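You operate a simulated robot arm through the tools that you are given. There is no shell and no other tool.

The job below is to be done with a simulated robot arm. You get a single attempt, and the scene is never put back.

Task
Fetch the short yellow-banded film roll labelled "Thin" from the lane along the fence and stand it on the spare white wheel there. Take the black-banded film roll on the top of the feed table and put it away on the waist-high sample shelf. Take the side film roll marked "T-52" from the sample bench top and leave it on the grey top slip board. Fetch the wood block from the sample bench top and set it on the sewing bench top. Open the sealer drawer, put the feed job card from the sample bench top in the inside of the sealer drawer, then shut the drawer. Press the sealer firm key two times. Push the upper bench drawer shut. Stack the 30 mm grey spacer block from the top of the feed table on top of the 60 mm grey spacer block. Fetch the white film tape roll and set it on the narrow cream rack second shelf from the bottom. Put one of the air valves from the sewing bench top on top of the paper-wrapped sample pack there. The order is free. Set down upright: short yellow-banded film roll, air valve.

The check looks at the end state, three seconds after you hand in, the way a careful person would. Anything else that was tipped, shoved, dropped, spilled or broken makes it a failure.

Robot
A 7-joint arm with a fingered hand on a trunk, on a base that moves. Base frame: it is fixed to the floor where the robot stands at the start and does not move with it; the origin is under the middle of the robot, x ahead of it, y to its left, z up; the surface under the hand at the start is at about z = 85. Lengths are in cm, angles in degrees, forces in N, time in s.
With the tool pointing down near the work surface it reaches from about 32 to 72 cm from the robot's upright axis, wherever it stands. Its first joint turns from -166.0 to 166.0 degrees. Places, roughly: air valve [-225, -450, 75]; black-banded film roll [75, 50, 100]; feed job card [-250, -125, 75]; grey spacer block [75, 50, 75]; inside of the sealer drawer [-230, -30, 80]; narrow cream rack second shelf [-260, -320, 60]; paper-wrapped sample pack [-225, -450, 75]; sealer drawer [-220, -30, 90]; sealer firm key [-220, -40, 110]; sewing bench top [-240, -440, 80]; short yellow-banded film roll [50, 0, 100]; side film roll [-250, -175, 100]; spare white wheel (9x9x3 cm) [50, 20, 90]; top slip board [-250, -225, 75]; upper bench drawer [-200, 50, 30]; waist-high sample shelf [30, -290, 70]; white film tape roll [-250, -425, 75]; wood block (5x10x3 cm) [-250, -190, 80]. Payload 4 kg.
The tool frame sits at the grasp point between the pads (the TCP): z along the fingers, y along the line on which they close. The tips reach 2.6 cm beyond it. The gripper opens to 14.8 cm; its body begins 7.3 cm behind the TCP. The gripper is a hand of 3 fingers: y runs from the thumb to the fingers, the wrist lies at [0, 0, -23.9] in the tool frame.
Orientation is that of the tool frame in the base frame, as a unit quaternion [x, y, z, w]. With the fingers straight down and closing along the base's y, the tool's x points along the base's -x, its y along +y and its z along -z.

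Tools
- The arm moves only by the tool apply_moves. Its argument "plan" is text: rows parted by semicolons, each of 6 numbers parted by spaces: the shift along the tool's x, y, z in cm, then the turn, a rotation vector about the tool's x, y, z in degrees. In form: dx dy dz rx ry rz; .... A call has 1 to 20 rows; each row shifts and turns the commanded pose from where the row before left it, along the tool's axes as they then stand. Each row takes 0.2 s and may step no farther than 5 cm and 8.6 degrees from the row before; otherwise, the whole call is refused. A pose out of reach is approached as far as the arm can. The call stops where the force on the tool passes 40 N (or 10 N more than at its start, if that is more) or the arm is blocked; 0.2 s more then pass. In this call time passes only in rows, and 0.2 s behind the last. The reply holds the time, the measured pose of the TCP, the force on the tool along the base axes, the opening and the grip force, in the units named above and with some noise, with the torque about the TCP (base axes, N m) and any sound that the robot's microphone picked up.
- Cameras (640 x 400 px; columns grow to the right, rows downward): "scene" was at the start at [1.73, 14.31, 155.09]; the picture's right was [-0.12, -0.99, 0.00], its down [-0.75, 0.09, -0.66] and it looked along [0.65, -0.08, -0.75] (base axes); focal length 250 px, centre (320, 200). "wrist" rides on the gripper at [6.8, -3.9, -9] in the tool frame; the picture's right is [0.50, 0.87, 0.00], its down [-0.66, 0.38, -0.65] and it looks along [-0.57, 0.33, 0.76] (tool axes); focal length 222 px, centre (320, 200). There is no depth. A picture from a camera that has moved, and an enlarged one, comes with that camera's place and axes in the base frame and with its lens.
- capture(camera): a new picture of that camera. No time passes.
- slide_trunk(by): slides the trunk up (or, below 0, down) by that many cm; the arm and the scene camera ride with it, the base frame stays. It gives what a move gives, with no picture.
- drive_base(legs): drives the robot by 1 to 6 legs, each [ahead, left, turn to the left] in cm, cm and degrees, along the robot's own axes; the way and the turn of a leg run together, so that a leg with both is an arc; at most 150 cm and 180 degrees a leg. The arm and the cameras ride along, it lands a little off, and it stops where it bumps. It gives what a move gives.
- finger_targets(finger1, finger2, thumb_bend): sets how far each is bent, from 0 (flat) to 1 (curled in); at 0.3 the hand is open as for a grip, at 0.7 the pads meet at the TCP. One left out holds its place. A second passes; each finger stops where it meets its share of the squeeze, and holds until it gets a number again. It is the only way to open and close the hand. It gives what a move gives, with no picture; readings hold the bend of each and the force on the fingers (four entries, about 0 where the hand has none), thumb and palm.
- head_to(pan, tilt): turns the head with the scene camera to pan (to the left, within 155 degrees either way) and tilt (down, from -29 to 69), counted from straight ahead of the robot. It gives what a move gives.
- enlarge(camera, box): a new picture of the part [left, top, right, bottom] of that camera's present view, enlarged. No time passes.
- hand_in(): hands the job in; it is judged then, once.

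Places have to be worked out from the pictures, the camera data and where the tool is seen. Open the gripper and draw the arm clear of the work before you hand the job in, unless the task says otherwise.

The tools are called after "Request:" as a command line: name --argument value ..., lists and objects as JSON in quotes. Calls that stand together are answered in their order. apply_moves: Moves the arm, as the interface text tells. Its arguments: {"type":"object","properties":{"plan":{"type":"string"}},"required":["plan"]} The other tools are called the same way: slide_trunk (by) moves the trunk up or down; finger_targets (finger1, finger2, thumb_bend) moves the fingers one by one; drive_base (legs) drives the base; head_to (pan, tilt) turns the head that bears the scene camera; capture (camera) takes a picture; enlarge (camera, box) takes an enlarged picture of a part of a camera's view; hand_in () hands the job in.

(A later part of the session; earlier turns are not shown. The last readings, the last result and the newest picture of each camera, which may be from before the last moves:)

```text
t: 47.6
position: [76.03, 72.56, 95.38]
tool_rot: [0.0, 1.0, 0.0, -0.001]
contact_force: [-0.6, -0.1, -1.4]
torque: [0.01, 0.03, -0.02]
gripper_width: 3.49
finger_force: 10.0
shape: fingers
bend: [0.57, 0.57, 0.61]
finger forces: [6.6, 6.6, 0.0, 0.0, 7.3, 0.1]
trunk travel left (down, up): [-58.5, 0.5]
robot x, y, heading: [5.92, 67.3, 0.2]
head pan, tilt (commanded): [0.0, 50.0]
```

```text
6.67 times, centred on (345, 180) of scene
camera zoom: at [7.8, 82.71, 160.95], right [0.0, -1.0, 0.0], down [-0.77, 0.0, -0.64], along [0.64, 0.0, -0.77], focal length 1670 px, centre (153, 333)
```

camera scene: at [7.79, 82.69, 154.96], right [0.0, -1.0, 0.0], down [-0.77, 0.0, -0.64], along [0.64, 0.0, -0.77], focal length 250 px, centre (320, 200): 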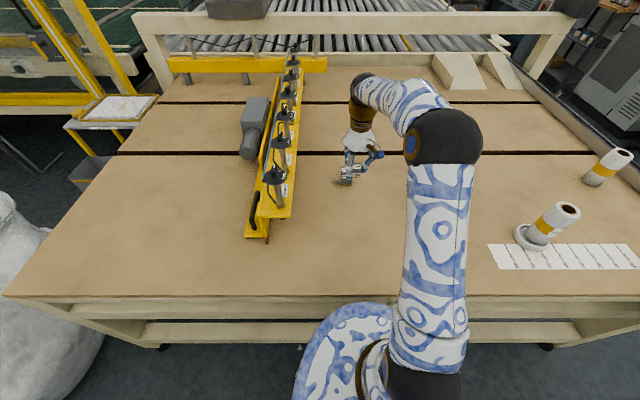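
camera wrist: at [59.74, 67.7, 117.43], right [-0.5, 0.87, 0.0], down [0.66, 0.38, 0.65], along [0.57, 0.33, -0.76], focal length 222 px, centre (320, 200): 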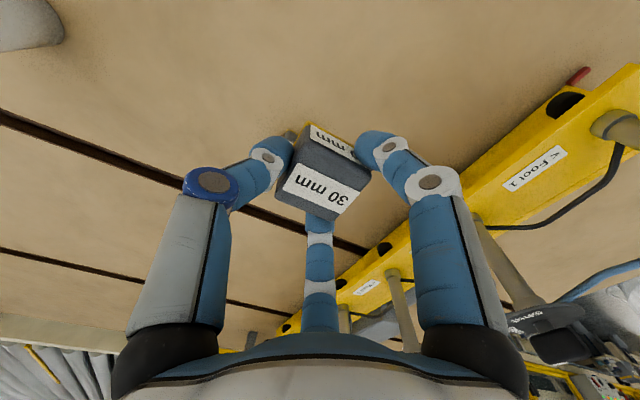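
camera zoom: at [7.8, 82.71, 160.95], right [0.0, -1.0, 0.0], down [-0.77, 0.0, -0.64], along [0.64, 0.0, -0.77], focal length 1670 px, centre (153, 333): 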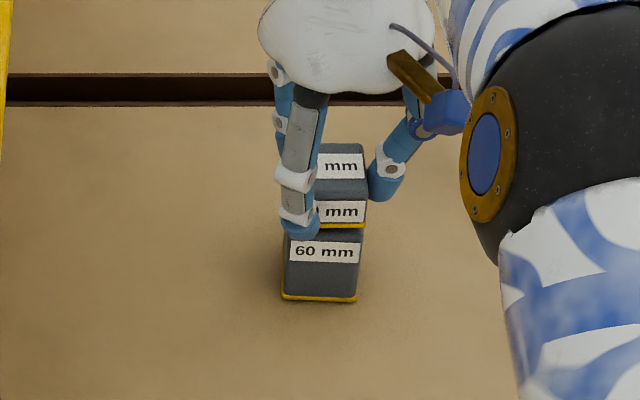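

Still no contact load; the gap is nearly closed. I'll lower a few more tenths.

Request:
apply_moves --plan "0 0 0.25 0 0 0; 0 0 0.2 0 0 0"

Request:
enlarge --camera "scene" --box '[310, 150, 380, 210]'

```text
t: 48.2
position: [75.96, 72.42, 95.01]
tool_rot: [0.001, 1.0, 0.0, -0.001]
contact_force: [0.1, -0.1, 0.6]
torque: [0.04, -0.04, 0.01]
gripper_width: 3.49
finger_force: 10.4
shape: fingers
bend: [0.57, 0.57, 0.61]
finger forces: [6.5, 6.6, 0.0, 0.0, 7.4, 0.0]
trunk travel left (down, up): [-58.5, 0.5]
robot x, y, heading: [5.94, 67.11, -0.0]
head pan, tilt (commanded): [0.0, 50.0]
```

```text
6.67 times, centred on (345, 180) of scene
camera zoom: at [7.79, 82.71, 160.95], right [0.0, -1.0, 0.0], down [-0.77, 0.0, -0.64], along [0.64, 0.0, -0.77], focal length 1670 px, centre (153, 333)
```

zoom: 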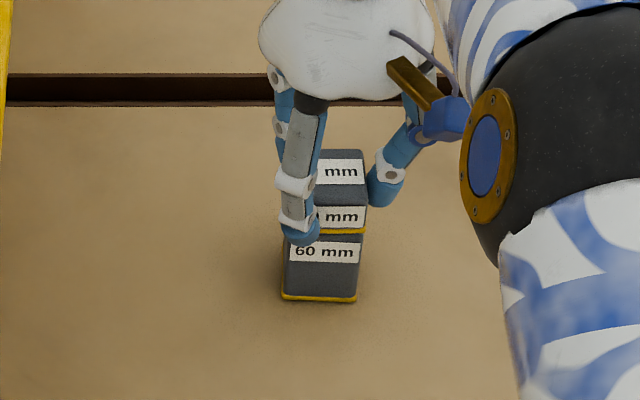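

Request:
apply_moves --plan "0 0 0.15 0 0 0; 0 0 0.1 0 0 0"

```text
t: 48.8
position: [76.0, 72.47, 94.91]
tool_rot: [0.001, 1.0, 0.0, 0.001]
contact_force: [0.3, -0.5, 8.9]
torque: [0.08, 0.02, 0.02]
gripper_width: 3.46
finger_force: 11.1
shape: fingers
bend: [0.57, 0.57, 0.62]
finger forces: [6.9, 6.9, 0.1, 0.1, 8.0, 0.0]
trunk travel left (down, up): [-58.5, 0.5]
robot x, y, heading: [5.98, 67.42, -0.2]
head pan, tilt (commanded): [0.0, 50.0]
```

Contact at 9 N: the 30 mm block rests on the 60 mm block. I'll release it.

Request:
finger_targets --finger1 0.48 --finger2 0.48 --thumb_bend 0.48

Request:
finger_targets --finger1 0.3 --finger2 0.3 --thumb_bend 0.3

Request:
apply_moves --plan "0 0 -2 0 0 0; 0 0 -3 0 0 0; 0 0 -4 0 0 0; 0 0 -4 0 0 0"

Request:
enlarge --camera "scene" --box '[290, 120, 400, 220]'

Request:
capture --camera "wrist"

```text
t: 49.8
position: [75.96, 72.37, 94.67]
tool_rot: [0.0, 1.0, 0.0, -0.001]
contact_force: [0.7, -0.5, 0.1]
torque: [0.01, 0.0, -0.02]
gripper_width: 6.82
finger_force: 0.0
shape: fingers
bend: [0.48, 0.48, 0.48]
finger forces: [0.1, 0.0, 0.0, 0.0, 0.1, 0.0]
trunk travel left (down, up): [-58.5, 0.5]
robot x, y, heading: [5.93, 67.22, -0.1]
head pan, tilt (commanded): [0.0, 50.0]
```

```text
t: 50.8
position: [75.94, 72.43, 94.83]
tool_rot: [0.001, 1.0, 0.001, 0.0]
contact_force: [-0.2, 0.2, 0.0]
torque: [0.0, 0.0, 0.0]
gripper_width: 12.66
finger_force: 0.1
shape: fingers
bend: [0.3, 0.3, 0.3]
finger forces: [0.0, 0.0, 0.0, 0.1, 0.0, 0.0]
trunk travel left (down, up): [-58.5, 0.5]
robot x, y, heading: [5.93, 67.26, -0.1]
head pan, tilt (commanded): [0.0, 50.0]
```

```text
t: 51.8
position: [75.87, 72.27, 107.48]
tool_rot: [0.0, 1.0, -0.001, -0.001]
contact_force: [-0.1, -0.1, 0.3]
torque: [0.01, -0.02, 0.01]
gripper_width: 12.66
finger_force: 0.0
shape: fingers
bend: [0.3, 0.3, 0.3]
finger forces: [0.0, 0.1, 0.1, 0.1, 0.0, 0.0]
trunk travel left (down, up): [-58.5, 0.5]
robot x, y, heading: [6.0, 67.62, -0.0]
head pan, tilt (commanded): [0.0, 50.0]
```

```text
4.00 times, centred on (345, 170) of scene
camera zoom: at [7.79, 82.72, 160.95], right [0.0, -1.0, 0.0], down [-0.77, 0.0, -0.64], along [0.64, 0.0, -0.77], focal length 1002 px, centre (220, 320)
```

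zoom: 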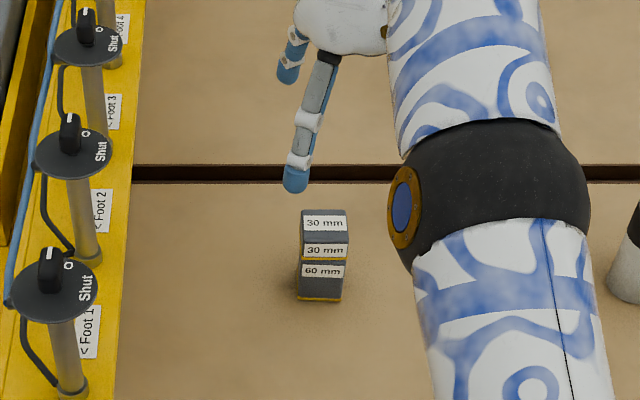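

```text
taken
camera wrist: at [69.28, 68.33, 116.66], right [-0.5, 0.87, 0.0], down [0.66, 0.38, 0.65], along [0.57, 0.33, -0.76], focal length 222 px, centre (320, 200)
```

wrist: 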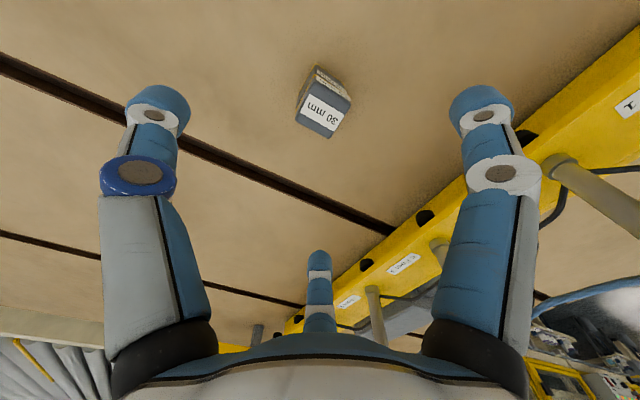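

Stack is clean and stable. Next: the black-banded roll at about (76.3, 40.2). I'll pull the hand back and up, then drive right about 25 cm.

Request:
apply_moves --plan "3 0 -3.5 0 0 0; 3 0 -3.5 0 0 0; 3 0 -3.5 0 0 0"

Request:
drive_base --legs '[[-0.6, -25, 0]]'

Request:
head_to --pan 15 --tilt 50

Request:
capture --camera "scene"

Request:
capture --camera "wrist"

```text
t: 52.6
position: [66.83, 72.47, 118.26]
tool_rot: [0.001, 1.0, 0.0, -0.001]
contact_force: [-0.2, 0.4, 0.0]
torque: [0.01, -0.02, -0.01]
gripper_width: 12.67
finger_force: 0.1
shape: fingers
bend: [0.3, 0.3, 0.3]
finger forces: [0.1, 0.0, 0.0, 0.0, 0.2, 0.0]
trunk travel left (down, up): [-58.5, 0.5]
robot x, y, heading: [6.2, 67.73, 0.2]
head pan, tilt (commanded): [0.0, 50.0]
```

```text
t: 54.5
position: [66.45, 47.8, 118.35]
tool_rot: [-0.001, 1.0, 0.0, -0.002]
contact_force: [-0.4, 0.2, -0.3]
torque: [0.01, 0.03, 0.03]
gripper_width: 12.67
finger_force: 0.0
shape: fingers
bend: [0.3, 0.3, 0.3]
finger forces: [0.1, 0.0, 0.0, 0.0, 0.0, 0.0]
trunk travel left (down, up): [-58.5, 0.5]
robot x, y, heading: [5.64, 42.7, 0.3]
head pan, tilt (commanded): [0.0, 50.0]
```

```text
t: 55.2
position: [66.3, 47.8, 118.28]
tool_rot: [-0.001, 1.0, 0.001, -0.001]
contact_force: [0.4, -0.1, 0.2]
torque: [0.01, -0.01, -0.02]
gripper_width: 12.63
finger_force: 0.1
shape: fingers
bend: [0.3, 0.3, 0.3]
finger forces: [0.0, 0.0, 0.1, 0.0, 0.0, 0.1]
trunk travel left (down, up): [-58.5, 0.5]
robot x, y, heading: [5.33, 42.66, 0.1]
head pan, tilt (commanded): [15.0, 50.0]
```

```text
taken
camera scene: at [6.9, 59.85, 160.95], right [0.26, -0.97, 0.0], down [-0.74, -0.2, -0.64], along [0.62, 0.17, -0.77], focal length 250 px, centre (320, 200)
```

scene: 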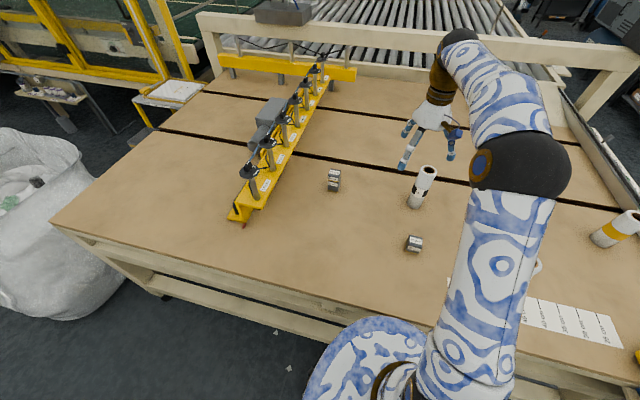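

```text
taken
camera wrist: at [59.71, 43.81, 127.42], right [-0.5, 0.87, 0.0], down [0.66, 0.38, 0.65], along [0.56, 0.33, -0.76], focal length 222 px, centre (320, 200)
```

wrist: 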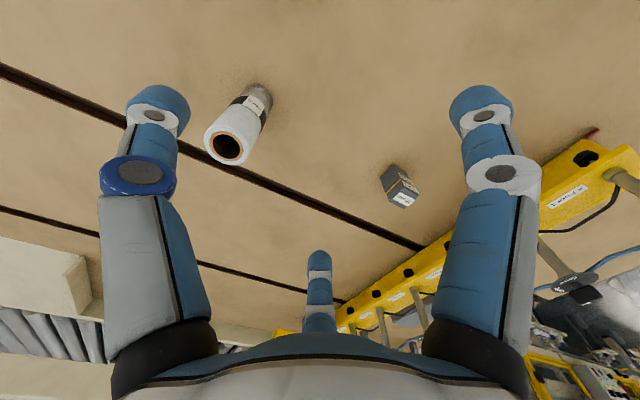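

Black roll is at about (76.2, 40.4), top z≈103, radius ~2.7. I'll move above it (slightly short in x because of reach), staying above its top.

Request:
apply_moves --plan "-2.1 -1.83 1.5 0 0 0; -2.1 -1.83 2 0 0 0; -2.1 -1.83 2.5 0 0 0; -2.1 -1.83 2.5 0 0 0"

Request:
capture --camera "wrist"

Request:
enlarge --camera "scene" --box '[360, 90, 500, 230]'

```text
t: 56.2
position: [74.88, 40.21, 109.88]
tool_rot: [-0.001, 1.0, 0.0, 0.0]
contact_force: [-0.1, 0.5, -1.1]
torque: [0.03, 0.01, -0.01]
gripper_width: 12.68
finger_force: 0.1
shape: fingers
bend: [0.3, 0.3, 0.3]
finger forces: [0.0, 0.0, 0.0, 0.1, 0.0, 0.0]
trunk travel left (down, up): [-58.5, 0.5]
robot x, y, heading: [5.83, 42.81, 0.2]
head pan, tilt (commanded): [15.0, 50.0]
```

```text
taken
camera wrist: at [68.16, 36.2, 118.89], right [-0.5, 0.87, 0.0], down [0.66, 0.38, 0.65], along [0.56, 0.33, -0.76], focal length 222 px, centre (320, 200)
```

wrist: 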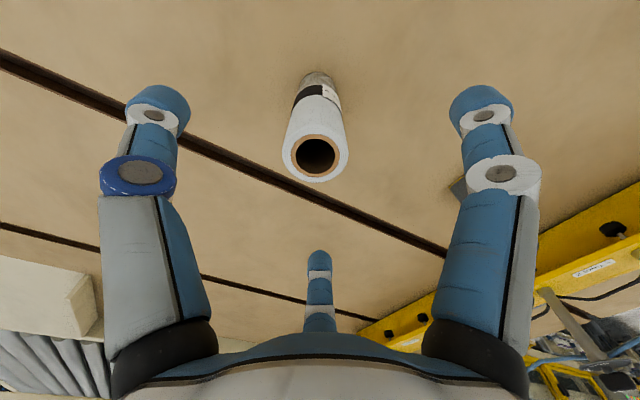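

```text
2.86 times, centred on (430, 160) of scene
camera zoom: at [7.0, 59.84, 160.96], right [0.26, -0.97, 0.0], down [-0.74, -0.2, -0.64], along [0.62, 0.17, -0.77], focal length 716 px, centre (6, 314)
```

zoom: 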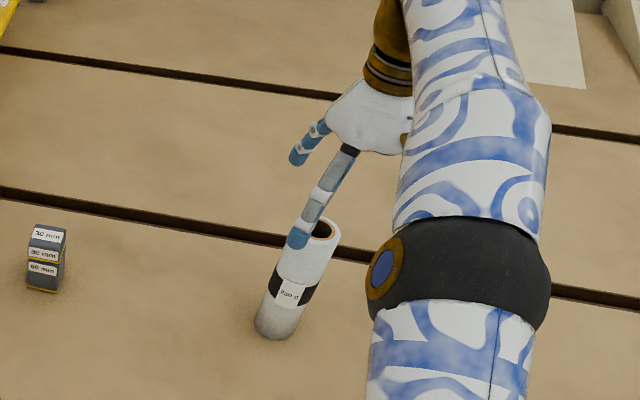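

The roll's top centre is about (76.0, 40.4), 1 cm beyond the tool axis. I'll lower to grip height and then shift the last centimetre.

Request:
apply_moves --plan "0 0.3 4 0 0 0; 0 0 4.5 0 0 0; -0.5 0 3.5 0 0 0; -0.5 0 0.8 0 0 0"

Request:
capture --camera "wrist"

Request:
enlarge --camera "scene" --box '[360, 90, 500, 230]'

```text
t: 57.2
position: [75.86, 40.76, 97.07]
tool_rot: [-0.001, 1.0, 0.0, -0.001]
contact_force: [0.3, -0.1, -0.3]
torque: [-0.01, 0.01, -0.01]
gripper_width: 12.67
finger_force: 0.0
shape: fingers
bend: [0.3, 0.3, 0.3]
finger forces: [0.1, 0.0, 0.0, 0.0, 0.1, 0.1]
trunk travel left (down, up): [-58.5, 0.5]
robot x, y, heading: [5.61, 42.67, 0.1]
head pan, tilt (commanded): [15.0, 50.0]
```

```text
taken
camera wrist: at [69.21, 36.76, 106.15], right [-0.5, 0.87, 0.0], down [0.66, 0.38, 0.65], along [0.56, 0.33, -0.76], focal length 222 px, centre (320, 200)
```

wrist: 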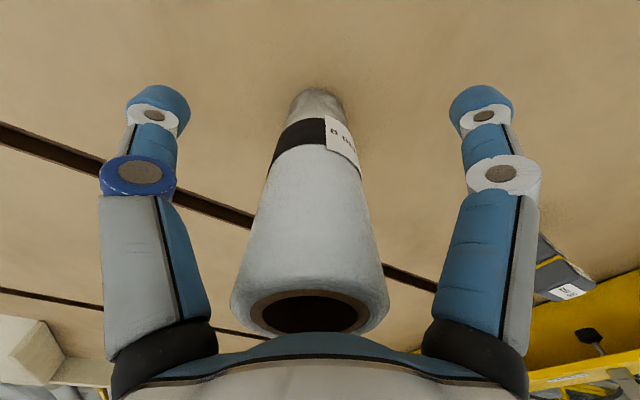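

```text
2.86 times, centred on (430, 160) of scene
camera zoom: at [6.92, 59.86, 160.96], right [0.26, -0.97, 0.0], down [-0.74, -0.2, -0.64], along [0.62, 0.17, -0.77], focal length 716 px, centre (6, 314)
```

zoom: 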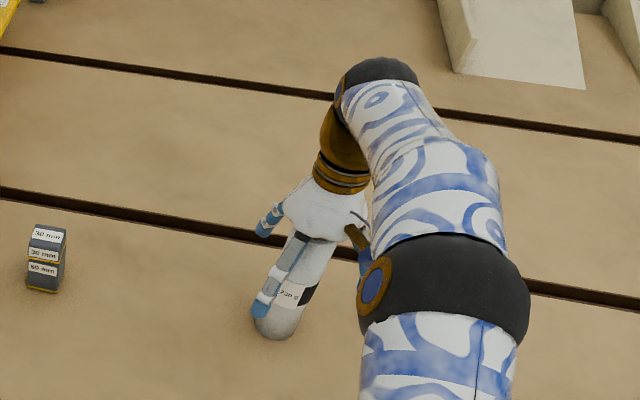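

The roll sits 0.4 cm toward the thumb side; I'll shift to centre and close.

Request:
apply_moves --plan "-0.2 -0.35 0 0 0 0"

Request:
finger_targets --finger1 0.66 --finger2 0.66 --thumb_bend 0.66

Request:
capture --camera "wrist"

```text
t: 57.6
position: [76.03, 40.43, 96.99]
tool_rot: [-0.001, 1.0, 0.0, -0.001]
contact_force: [0.2, -1.0, -0.2]
torque: [-0.02, -0.01, 0.02]
gripper_width: 12.66
finger_force: 0.0
shape: fingers
bend: [0.3, 0.3, 0.3]
finger forces: [0.0, 0.0, 0.0, 0.0, 0.0, 0.0]
trunk travel left (down, up): [-58.5, 0.5]
robot x, y, heading: [5.61, 42.38, 0.1]
head pan, tilt (commanded): [15.0, 50.0]
```

```text
t: 58.6
position: [76.06, 40.48, 97.0]
tool_rot: [-0.001, 1.0, 0.0, -0.001]
contact_force: [-0.8, -0.5, -0.4]
torque: [-0.04, 0.0, -0.01]
gripper_width: 3.96
finger_force: 13.8
shape: fingers
bend: [0.56, 0.56, 0.6]
finger forces: [8.1, 8.7, 0.0, 0.0, 10.0, 0.0]
trunk travel left (down, up): [-58.5, 0.5]
robot x, y, heading: [5.49, 42.5, 0.2]
head pan, tilt (commanded): [15.0, 50.0]
```

```text
taken
camera wrist: at [69.4, 36.43, 106.13], right [-0.5, 0.87, 0.0], down [0.66, 0.38, 0.65], along [0.56, 0.33, -0.76], focal length 222 px, centre (320, 200)
```

wrist: 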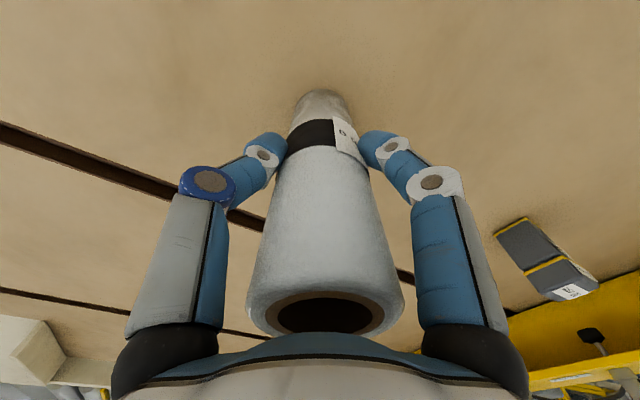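

The roll is gripped firmly. I'll lift it while easing back toward the robot, keeping its bottom well above the 45 mm block.

Request:
apply_moves --plan "0 0 -2 0 0 0; 0.8 0 -3.5 0 0 0; 1.5 0 -4 0 0 0; 2 0 -4 0 0 0; 3 0 -2 0 0 0; 4 0 0 0 0 0; 4 0 0 0 0 0; 4 0 0 0 0 0; 4 0 0 0 0 0; 4 0 0 0 0 0"

Request:
capture --camera "scene"

Request:
capture --camera "wrist"

```text
t: 60.8
position: [48.58, 40.33, 112.49]
tool_rot: [-0.001, 1.0, 0.001, -0.001]
contact_force: [-0.5, -0.6, -2.4]
torque: [-0.01, 0.01, -0.01]
gripper_width: 3.94
finger_force: 13.0
shape: fingers
bend: [0.56, 0.56, 0.6]
finger forces: [7.9, 8.8, 0.0, 0.1, 9.6, 0.1]
trunk travel left (down, up): [-58.5, 0.5]
robot x, y, heading: [5.41, 42.86, 0.2]
head pan, tilt (commanded): [15.0, 50.0]
```

```text
taken
camera scene: at [6.81, 59.87, 160.96], right [0.26, -0.97, 0.0], down [-0.74, -0.2, -0.64], along [0.62, 0.17, -0.77], focal length 250 px, centre (320, 200)
```

scene: 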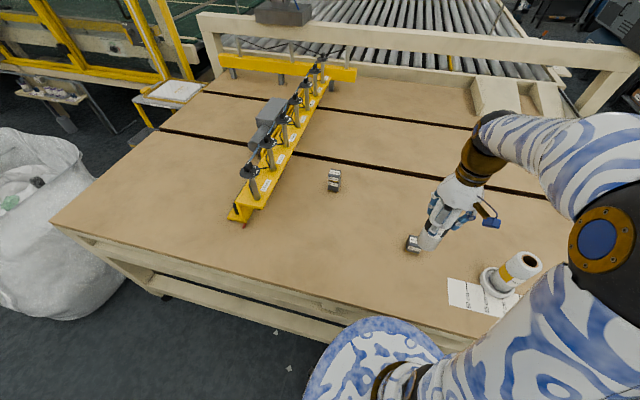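

```text
taken
camera wrist: at [41.94, 36.43, 121.54], right [-0.5, 0.87, 0.0], down [0.65, 0.38, 0.65], along [0.57, 0.33, -0.76], focal length 222 px, centre (320, 200)
```

wrist: 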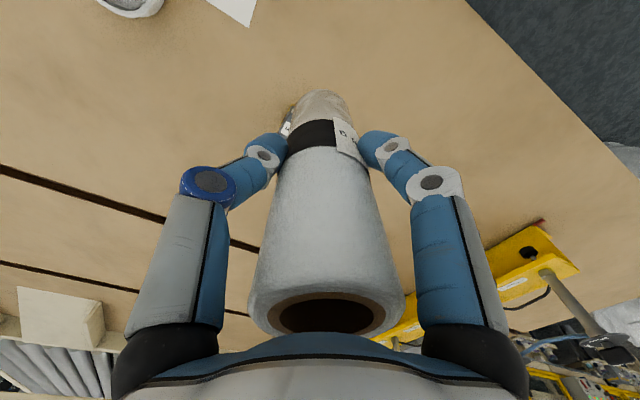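

Roll is held securely. I'll back away from the table, turn right to face −y, and drive into the aisle, then look for the sample shelf.

Request:
drive_base --legs '[[-60, 0, 0], [0, 0, -90], [150, 0, 0]]'

Request:
head_to --pan 0 --tilt 25

Request:
capture --camera "scene"

Request:
head_to --pan 45 --tilt 25

Request:
capture --camera "scene"

Request:
head_to --pan -50 --tilt 25

Request:
capture --camera "scene"

```text
t: 75.0
position: [-55.68, -147.75, 112.32]
tool_rot: [0.702, 0.713, 0.001, -0.001]
contact_force: [-0.1, 0.9, -2.4]
torque: [0.01, 0.0, -0.01]
gripper_width: 3.89
finger_force: 12.7
shape: fingers
bend: [0.56, 0.56, 0.6]
finger forces: [7.7, 8.8, 0.0, 0.0, 9.6, 0.1]
trunk travel left (down, up): [-58.5, 0.5]
robot x, y, heading: [-54.2, -104.58, -89.0]
head pan, tilt (commanded): [15.0, 50.0]
```

```text
t: 75.9
position: [-55.91, -147.61, 112.44]
tool_rot: [0.701, 0.713, 0.001, -0.001]
contact_force: [1.0, -0.3, -2.9]
torque: [0.01, 0.03, 0.0]
gripper_width: 3.91
finger_force: 13.3
shape: fingers
bend: [0.56, 0.56, 0.6]
finger forces: [7.7, 8.7, 0.0, 0.0, 9.5, 0.0]
trunk travel left (down, up): [-58.5, 0.5]
robot x, y, heading: [-53.95, -104.53, -89.1]
head pan, tilt (commanded): [0.0, 25.0]
```

```text
taken
camera scene: at [-38.98, -107.27, 164.7], right [-1.0, -0.02, 0.0], down [-0.01, 0.42, -0.91], along [0.02, -0.91, -0.42], focal length 250 px, centre (320, 200)
```

scene: 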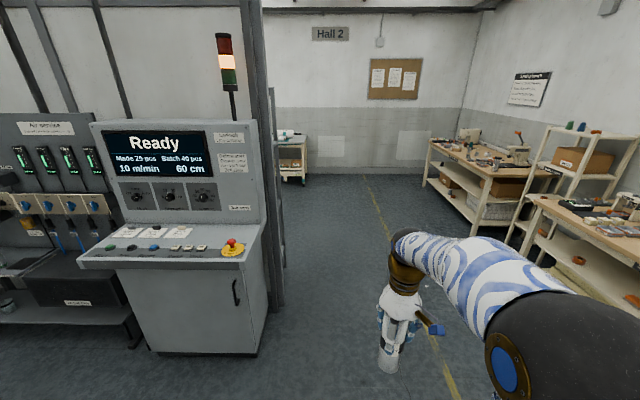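

```text
t: 77.0
position: [-55.79, -147.71, 112.39]
tool_rot: [0.702, 0.712, 0.0, -0.001]
contact_force: [-0.6, 0.5, -2.0]
torque: [-0.01, -0.01, 0.03]
gripper_width: 3.91
finger_force: 12.6
shape: fingers
bend: [0.56, 0.56, 0.6]
finger forces: [7.7, 8.7, 0.0, 0.0, 9.5, 0.1]
trunk travel left (down, up): [-58.5, 0.5]
robot x, y, heading: [-54.32, -103.97, -89.0]
head pan, tilt (commanded): [45.0, 25.0]
```

```text
taken
camera scene: at [-32.52, -104.47, 164.7], right [-0.7, -0.72, 0.0], down [-0.3, 0.29, -0.91], along [0.65, -0.63, -0.42], focal length 250 px, centre (320, 200)
```

scene: 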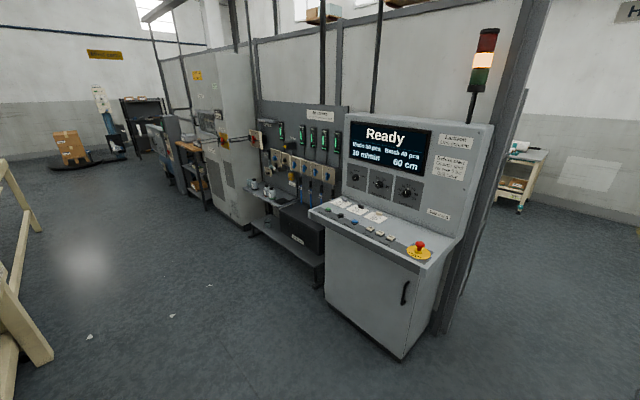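

```text
t: 78.7
position: [-55.78, -147.73, 112.33]
tool_rot: [0.702, 0.712, 0.001, -0.001]
contact_force: [-0.2, -1.4, -2.6]
torque: [0.0, 0.0, 0.0]
gripper_width: 3.9
finger_force: 12.8
shape: fingers
bend: [0.56, 0.56, 0.6]
finger forces: [7.8, 8.7, 0.1, 0.0, 9.5, 0.0]
trunk travel left (down, up): [-58.5, 0.5]
robot x, y, heading: [-54.39, -104.65, -89.0]
head pan, tilt (commanded): [-50.0, 25.0]
```

```text
taken
camera scene: at [-46.1, -104.11, 164.7], right [-0.66, 0.75, 0.0], down [0.32, 0.28, -0.91], along [-0.68, -0.59, -0.42], focal length 250 px, centre (320, 200)
```

scene: 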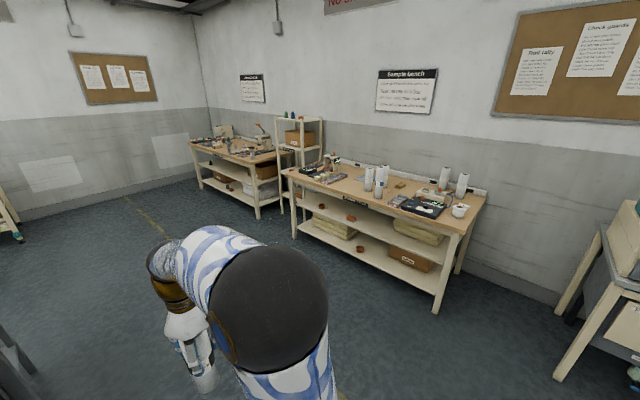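

The sample shelf must be behind the partition that ends near x≈−3, y≈−261. I'll drive further along the aisle and look to the left side behind it.

Request:
drive_base --legs '[[150, 0, -1], [90, 0, 0]]'

Request:
head_to --pan 100 --tilt 25

Request:
capture --camera "scene"

Request:
head_to --pan 40 --tilt 20

Request:
capture --camera "scene"

```text
t: 90.4
position: [-63.55, -386.39, 112.4]
tool_rot: [0.72, 0.694, 0.001, -0.002]
contact_force: [-0.4, -0.5, -2.5]
torque: [0.05, 0.0, 0.01]
gripper_width: 3.9
finger_force: 12.8
shape: fingers
bend: [0.56, 0.56, 0.6]
finger forces: [7.6, 8.9, 0.1, 0.0, 9.5, 0.0]
trunk travel left (down, up): [-58.5, 0.5]
robot x, y, heading: [-59.64, -343.38, -92.2]
head pan, tilt (commanded): [-50.0, 25.0]
```

```text
t: 92.8
position: [-63.56, -386.54, 112.41]
tool_rot: [0.72, 0.694, 0.001, -0.001]
contact_force: [-0.1, 0.5, -2.8]
torque: [-0.03, 0.0, 0.04]
gripper_width: 3.9
finger_force: 12.7
shape: fingers
bend: [0.56, 0.56, 0.6]
finger forces: [7.7, 8.7, 0.1, 0.1, 9.5, 0.0]
trunk travel left (down, up): [-58.5, 0.5]
robot x, y, heading: [-59.81, -342.96, -92.0]
head pan, tilt (commanded): [100.0, 25.0]
```

```text
taken
camera scene: at [-35.2, -336.57, 164.7], right [0.14, -0.99, 0.0], down [-0.42, -0.06, -0.91], along [0.9, 0.13, -0.42], focal length 250 px, centre (320, 200)
```

scene: 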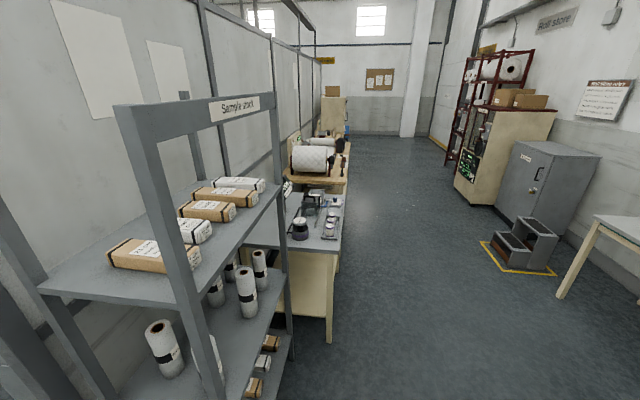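

```text
t: 94.1
position: [-63.46, -386.5, 112.45]
tool_rot: [0.72, 0.694, 0.001, -0.001]
contact_force: [0.5, -0.4, -2.5]
torque: [-0.01, 0.01, -0.03]
gripper_width: 3.92
finger_force: 12.7
shape: fingers
bend: [0.56, 0.56, 0.6]
finger forces: [7.7, 8.8, 0.0, 0.0, 9.5, 0.0]
trunk travel left (down, up): [-58.5, 0.5]
robot x, y, heading: [-59.65, -343.5, -91.8]
head pan, tilt (commanded): [40.0, 20.0]
```

```text
taken
camera scene: at [-38.6, -345.18, 165.51], right [-0.79, -0.62, 0.0], down [-0.21, 0.27, -0.94], along [0.58, -0.74, -0.34], focal length 250 px, centre (320, 200)
```

scene: 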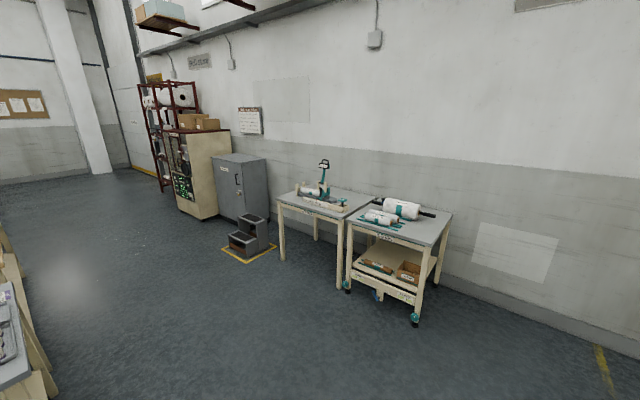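

The "Sample stock" rack stands behind the partition with rolls on its middle (waist-high) shelf and another shelf above. I'll drive round to face it squarely for a better look.

Request:
drive_base --legs '[[32, 0, 0], [0, 0, 90], [0, 0, 92], [0, -85, 0]]'

Request:
head_to --pan 0 --tilt 30

Request:
capture --camera "scene"

Request:
capture --camera "wrist"

```text
t: 108.0
position: [26.87, -333.34, 112.39]
tool_rot: [-0.702, 0.712, -0.001, -0.001]
contact_force: [0.1, 0.0, -3.1]
torque: [-0.01, 0.0, -0.02]
gripper_width: 3.86
finger_force: 12.6
shape: fingers
bend: [0.57, 0.56, 0.6]
finger forces: [7.5, 8.6, 0.0, 0.1, 9.4, 0.0]
trunk travel left (down, up): [-58.5, 0.5]
robot x, y, heading: [23.93, -376.34, 89.3]
head pan, tilt (commanded): [40.0, 20.0]
```

```text
t: 109.1
position: [26.82, -333.46, 112.39]
tool_rot: [-0.702, 0.713, 0.0, -0.001]
contact_force: [0.7, -0.2, -2.8]
torque: [-0.01, 0.01, 0.03]
gripper_width: 3.83
finger_force: 12.7
shape: fingers
bend: [0.57, 0.56, 0.6]
finger forces: [7.4, 8.6, 0.0, 0.0, 9.3, 0.0]
trunk travel left (down, up): [-58.5, 0.5]
robot x, y, heading: [23.9, -376.45, 89.5]
head pan, tilt (commanded): [0.0, 30.0]
```

```text
taken
camera scene: at [8.77, -373.18, 163.91], right [1.0, -0.01, 0.0], down [-0.01, -0.5, -0.87], along [0.01, 0.87, -0.5], focal length 250 px, centre (320, 200)
```

scene: 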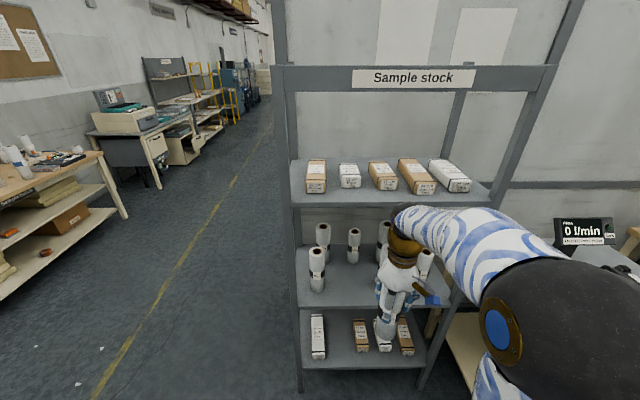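

```text
taken
camera wrist: at [30.73, -340.28, 121.53], right [-0.87, -0.49, 0.0], down [-0.37, 0.66, 0.65], along [-0.32, 0.57, -0.76], focal length 222 px, centre (320, 200)
```

wrist: 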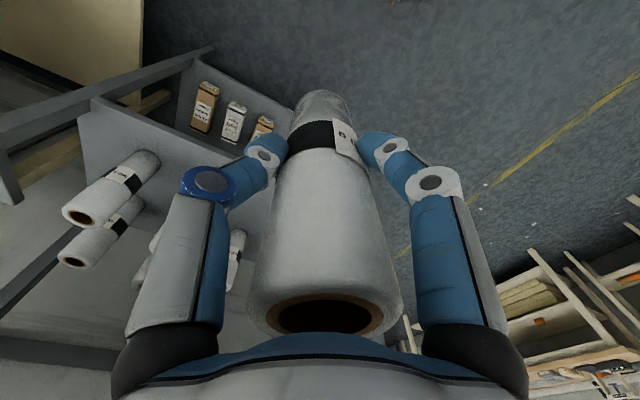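

The rack spans x≈0–70 with its front at y≈−299; waist shelf top z≈72, upper shelf lip bottom ≈118. I'll swing the hand to the right to see the shelf contents and free spots.

Request:
apply_moves --plan "0 -4.5 0 0 0 0; 0 -4.5 0 0 0 0; 0 -4.5 0 0 0 0; 0 -4.5 0 0 0 0; 0 -4.5 0 0 0 0"

Request:
slide_trunk --by -15

Request:
head_to --pan -15 --tilt 35

Request:
capture --camera "scene"

```text
t: 110.3
position: [49.56, -333.64, 112.3]
tool_rot: [-0.701, 0.713, -0.001, -0.001]
contact_force: [0.5, -0.5, -2.7]
torque: [-0.02, 0.01, -0.01]
gripper_width: 3.84
finger_force: 13.8
shape: fingers
bend: [0.57, 0.56, 0.6]
finger forces: [7.6, 8.8, 0.0, 0.1, 9.6, 0.1]
trunk travel left (down, up): [-58.5, 0.5]
robot x, y, heading: [23.65, -376.46, 89.2]
head pan, tilt (commanded): [0.0, 30.0]
```

```text
t: 112.0
position: [49.46, -333.71, 97.33]
tool_rot: [-0.701, 0.713, 0.0, 0.0]
contact_force: [-0.5, -0.9, -2.4]
torque: [0.0, -0.04, 0.01]
gripper_width: 3.8
finger_force: 13.1
shape: fingers
bend: [0.57, 0.56, 0.6]
finger forces: [7.5, 8.8, 0.1, 0.0, 9.6, 0.1]
trunk travel left (down, up): [-43.5, 15.5]
robot x, y, heading: [23.89, -376.46, 89.3]
head pan, tilt (commanded): [0.0, 30.0]
```

```text
t: 112.8
position: [49.38, -333.7, 97.3]
tool_rot: [-0.702, 0.712, -0.001, 0.0]
contact_force: [-0.2, -0.2, -2.2]
torque: [-0.01, 0.0, 0.01]
gripper_width: 3.83
finger_force: 12.6
shape: fingers
bend: [0.57, 0.56, 0.6]
finger forces: [7.5, 8.7, 0.1, 0.0, 9.6, 0.0]
trunk travel left (down, up): [-43.5, 15.5]
robot x, y, heading: [23.76, -376.76, 89.0]
head pan, tilt (commanded): [-15.0, 35.0]
```

```text
taken
camera scene: at [11.06, -373.75, 148.13], right [0.96, -0.27, 0.0], down [-0.16, -0.55, -0.82], along [0.22, 0.79, -0.57], focal length 250 px, centre (320, 200)
```

scene: 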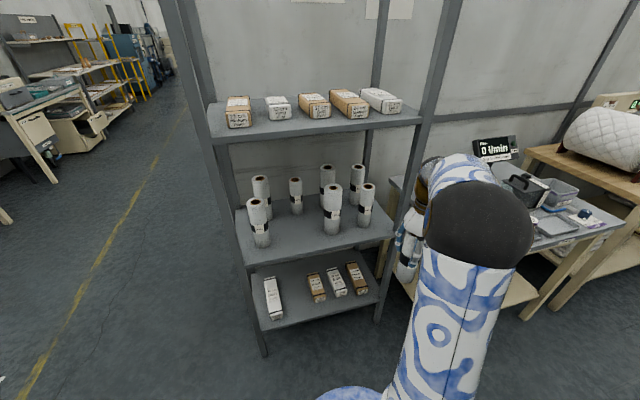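

Now the whole shelf is visible: seven rolls, with a clear front spot in the middle. I'll zoom for measurements.

Request:
enlarge --camera "scene" --box '[200, 80, 440, 290]'

```text
1.90 times, centred on (320, 185) of scene
camera zoom: at [11.06, -373.75, 148.13], right [0.96, -0.27, 0.0], down [-0.16, -0.55, -0.82], along [0.22, 0.79, -0.57], focal length 477 px, centre (320, 229)
```

zoom: 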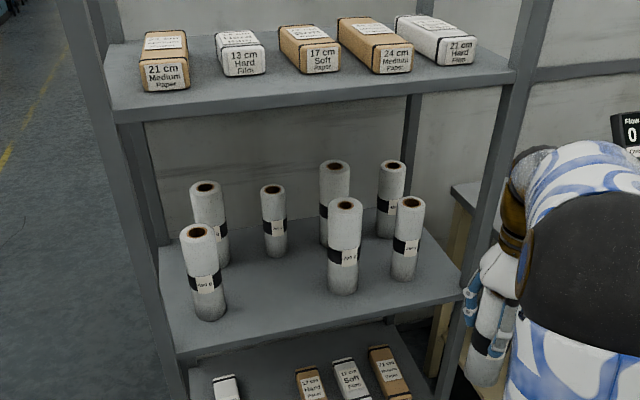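

I'll take precise zooms of shelf edges now and again after lowering the trunk, to triangulate heights.

Request:
enlarge --camera "scene" --box '[225, 160, 345, 280]'

Request:
enlarge --camera "scene" --box '[200, 80, 320, 160]'

Request:
slide_trunk --by -25

Request:
capture --camera "scene"

```text
3.33 times, centred on (285, 220) of scene
camera zoom: at [11.06, -373.75, 148.13], right [0.96, -0.27, 0.0], down [-0.16, -0.55, -0.82], along [0.22, 0.79, -0.57], focal length 835 px, centre (437, 133)
```

zoom: 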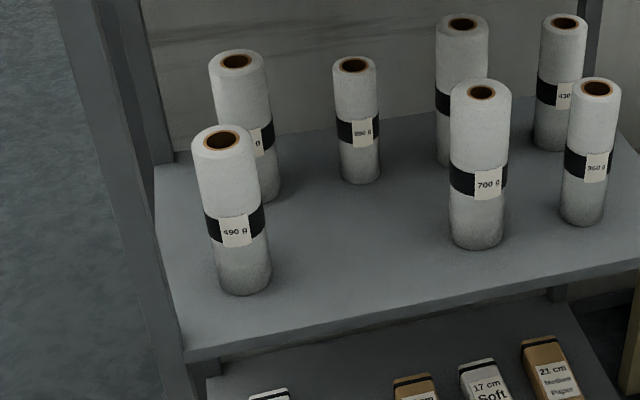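

```text
5.00 times, centred on (260, 120) of scene
camera zoom: at [11.06, -373.75, 148.13], right [0.96, -0.27, 0.0], down [-0.16, -0.55, -0.82], along [0.22, 0.79, -0.57], focal length 1252 px, centre (620, 600)
```

zoom: 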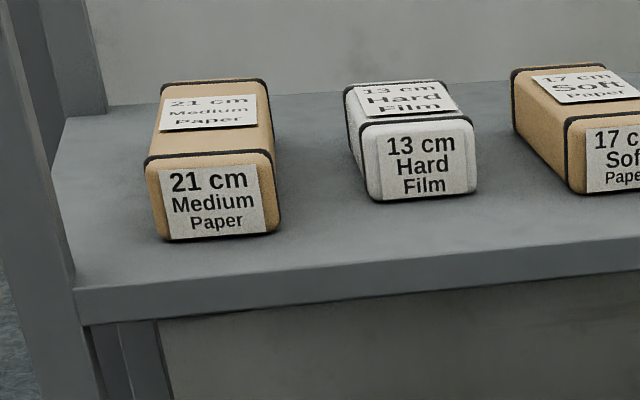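

```text
t: 115.4
position: [49.46, -333.73, 72.32]
tool_rot: [-0.701, 0.713, -0.001, 0.0]
contact_force: [0.9, -0.8, -3.4]
torque: [0.01, -0.03, -0.01]
gripper_width: 3.86
finger_force: 13.2
shape: fingers
bend: [0.57, 0.56, 0.6]
finger forces: [7.5, 8.8, 0.0, 0.1, 9.6, 0.0]
trunk travel left (down, up): [-18.5, 40.5]
robot x, y, heading: [23.71, -377.06, 89.6]
head pan, tilt (commanded): [-15.0, 35.0]
```

```text
taken
camera scene: at [11.07, -373.75, 123.13], right [0.96, -0.27, 0.0], down [-0.16, -0.55, -0.82], along [0.22, 0.79, -0.57], focal length 250 px, centre (320, 200)
```

scene: 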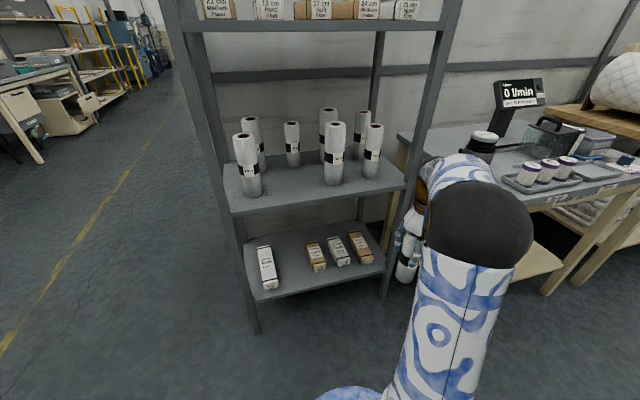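

I'll zoom on the same features from this lower height.

Request:
enlarge --camera "scene" --box '[210, 100, 390, 230]'

Request:
enlarge --camera "scene" --box '[170, 0, 450, 60]'

```text
3.08 times, centred on (300, 165) of scene
camera zoom: at [11.07, -373.75, 123.13], right [0.96, -0.27, 0.0], down [-0.16, -0.55, -0.82], along [0.22, 0.79, -0.57], focal length 770 px, centre (382, 308)
```

zoom: 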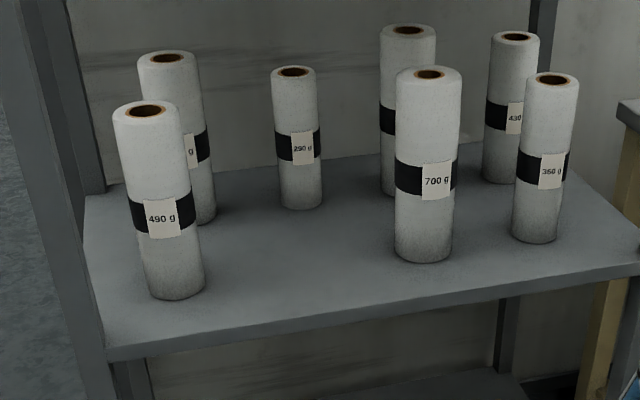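

```text
2.29 times, centred on (310, 30) of scene
camera zoom: at [11.07, -373.75, 123.13], right [0.96, -0.27, 0.0], down [-0.16, -0.55, -0.82], along [0.22, 0.79, -0.57], focal length 572 px, centre (343, 589)
```

zoom: 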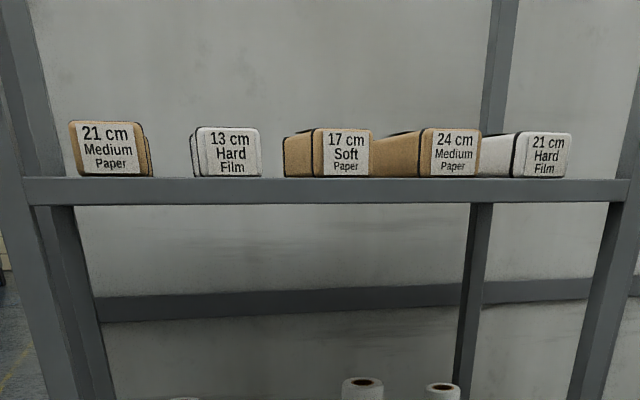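

Triangulated: waist shelf top z≈72.8, front edge y≈−303.8, upper lip bottom z≈121.5. A free front spot is at about (24, −295.5) between the 490 g and 700 g rolls. I'll raise the trunk a bit, bring the hand back to x≈24 and then drive 18 cm closer.

Request:
slide_trunk --by 10

Request:
apply_moves --plan "0 4.2 -0.8 0 0 0; 0 4.2 -0.8 0 0 0; 0 4.2 -0.8 0 0 0; 0 4.2 -0.8 0 0 0; 0 4.2 -0.8 0 0 0; 0 4.2 -0.7 0 0 0"

Request:
drive_base --legs '[[18, 0, 0.6]]'

Request:
head_to --pan 0 --tilt 30

Request:
capture --camera "scene"

Request:
capture --camera "wrist"

```text
t: 116.7
position: [49.44, -333.74, 82.29]
tool_rot: [-0.702, 0.712, -0.001, -0.001]
contact_force: [-0.5, -0.3, -2.8]
torque: [0.0, -0.03, 0.02]
gripper_width: 3.82
finger_force: 12.8
shape: fingers
bend: [0.57, 0.56, 0.6]
finger forces: [7.5, 8.8, 0.0, 0.0, 9.5, 0.0]
trunk travel left (down, up): [-28.5, 30.5]
robot x, y, heading: [23.35, -376.58, 89.3]
head pan, tilt (commanded): [-15.0, 35.0]
```

```text
t: 118.1
position: [24.33, -333.54, 86.85]
tool_rot: [-0.701, 0.713, 0.0, -0.001]
contact_force: [0.9, -0.1, -2.4]
torque: [0.0, 0.0, 0.01]
gripper_width: 3.79
finger_force: 12.9
shape: fingers
bend: [0.57, 0.56, 0.6]
finger forces: [7.5, 8.9, 0.1, 0.0, 9.6, 0.1]
trunk travel left (down, up): [-28.5, 30.5]
robot x, y, heading: [23.81, -376.73, 89.1]
head pan, tilt (commanded): [-15.0, 35.0]
```

```text
t: 119.6
position: [24.2, -315.5, 86.77]
tool_rot: [-0.705, 0.709, -0.001, -0.001]
contact_force: [-0.5, -0.7, -1.8]
torque: [0.03, 0.01, 0.03]
gripper_width: 3.85
finger_force: 13.1
shape: fingers
bend: [0.57, 0.56, 0.6]
finger forces: [7.5, 8.9, 0.0, 0.0, 9.5, 0.1]
trunk travel left (down, up): [-28.5, 30.5]
robot x, y, heading: [24.23, -358.64, 89.8]
head pan, tilt (commanded): [-15.0, 35.0]
```

```text
t: 120.4
position: [24.15, -315.44, 86.84]
tool_rot: [-0.705, 0.709, -0.001, 0.0]
contact_force: [-1.2, -0.3, -3.4]
torque: [0.04, -0.01, 0.0]
gripper_width: 3.81
finger_force: 13.0
shape: fingers
bend: [0.57, 0.56, 0.6]
finger forces: [7.5, 8.9, 0.1, 0.0, 9.6, 0.0]
trunk travel left (down, up): [-28.5, 30.5]
robot x, y, heading: [24.04, -358.65, 90.1]
head pan, tilt (commanded): [0.0, 30.0]
```

```text
taken
camera scene: at [8.92, -355.29, 133.9], right [1.0, 0.0, 0.0], down [0.0, -0.5, -0.87], along [0.0, 0.87, -0.5], focal length 250 px, centre (320, 200)
```

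scene: 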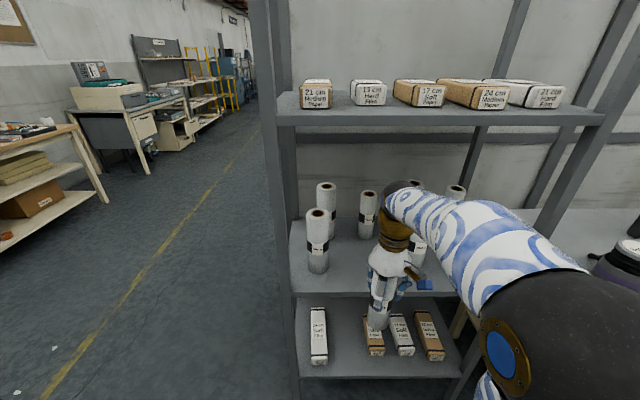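

```text
taken
camera wrist: at [28.06, -322.29, 95.94], right [-0.87, -0.49, 0.0], down [-0.37, 0.66, 0.65], along [-0.32, 0.57, -0.76], focal length 222 px, centre (320, 200)
```

wrist: 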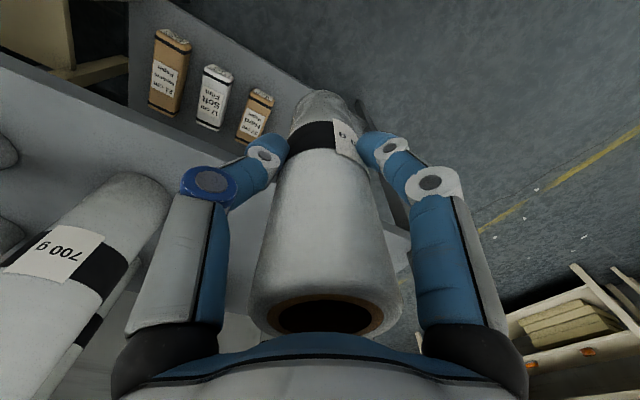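

The hand is in front of the gap. I'll zoom in to double-check the shelf edge height and the roll's clearance before moving in.

Request:
enlarge --camera "scene" --box '[270, 160, 470, 350]'

Request:
enlarge --camera "scene" --box '[260, 80, 480, 200]'

```text
2.11 times, centred on (370, 255) of scene
camera zoom: at [8.92, -355.29, 133.9], right [1.0, 0.0, 0.0], down [0.0, -0.5, -0.87], along [0.0, 0.87, -0.5], focal length 527 px, centre (215, 84)
```

zoom: 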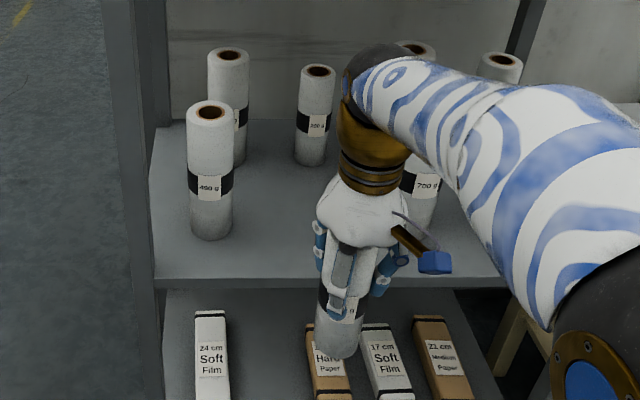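

```text
2.91 times, centred on (370, 140) of scene
camera zoom: at [8.92, -355.29, 133.9], right [1.0, 0.0, 0.0], down [0.0, -0.5, -0.87], along [0.0, 0.87, -0.5], focal length 728 px, centre (174, 374)
```

zoom: 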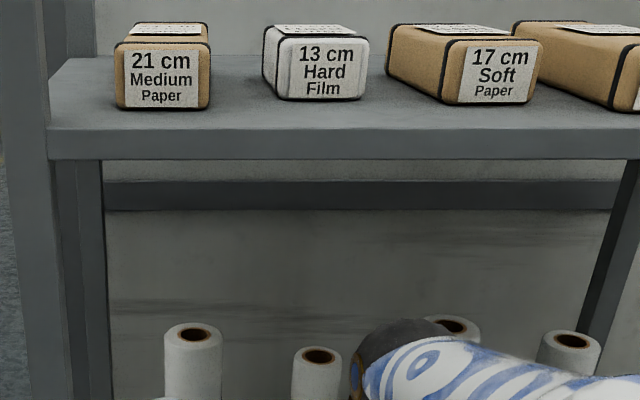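

Shelf top z≈72.3, roll bottom ≈74.9, wrist top ≈115 vs upper lip 121.4, so there's room. I'll move in 10 cm and check.

Request:
apply_moves --plan "-3.4 0 0 0 0 0; -3.4 0 0 0 0 0; -3.4 0 0 0 0 0"

Request:
enlarge --camera "scene" --box '[260, 80, 560, 340]'

Request:
capture --camera "wrist"

```text
t: 121.2
position: [23.91, -305.22, 86.94]
tool_rot: [-0.705, 0.71, -0.001, 0.0]
contact_force: [0.0, 0.3, -2.9]
torque: [0.03, 0.02, 0.01]
gripper_width: 3.83
finger_force: 12.5
shape: fingers
bend: [0.57, 0.56, 0.6]
finger forces: [7.4, 8.9, 0.0, 0.0, 9.5, 0.0]
trunk travel left (down, up): [-28.5, 30.5]
robot x, y, heading: [24.05, -358.79, 89.8]
head pan, tilt (commanded): [0.0, 30.0]
```

```text
1.54 times, centred on (410, 210) of scene
camera zoom: at [8.91, -355.3, 133.9], right [1.0, 0.0, 0.0], down [0.0, -0.5, -0.87], along [0.0, 0.87, -0.5], focal length 385 px, centre (182, 185)
```

zoom: 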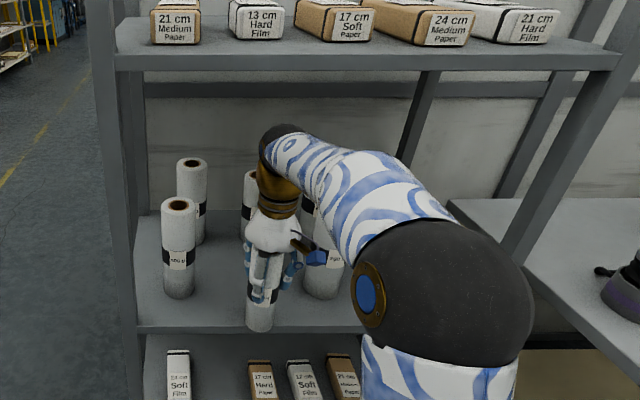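

```text
taken
camera wrist: at [27.95, -312.09, 96.0], right [-0.87, -0.5, 0.0], down [-0.38, 0.66, 0.65], along [-0.32, 0.57, -0.76], focal length 222 px, centre (320, 200)
```

wrist: 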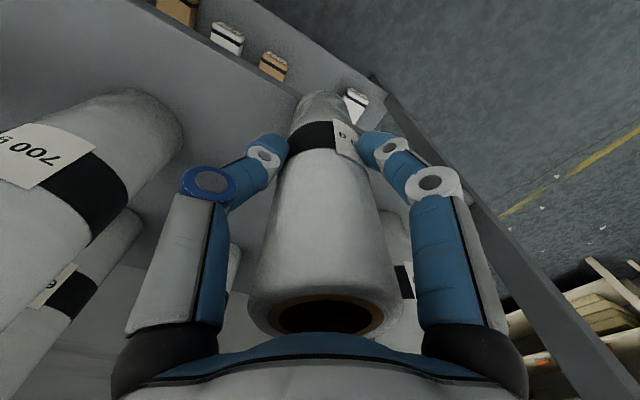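

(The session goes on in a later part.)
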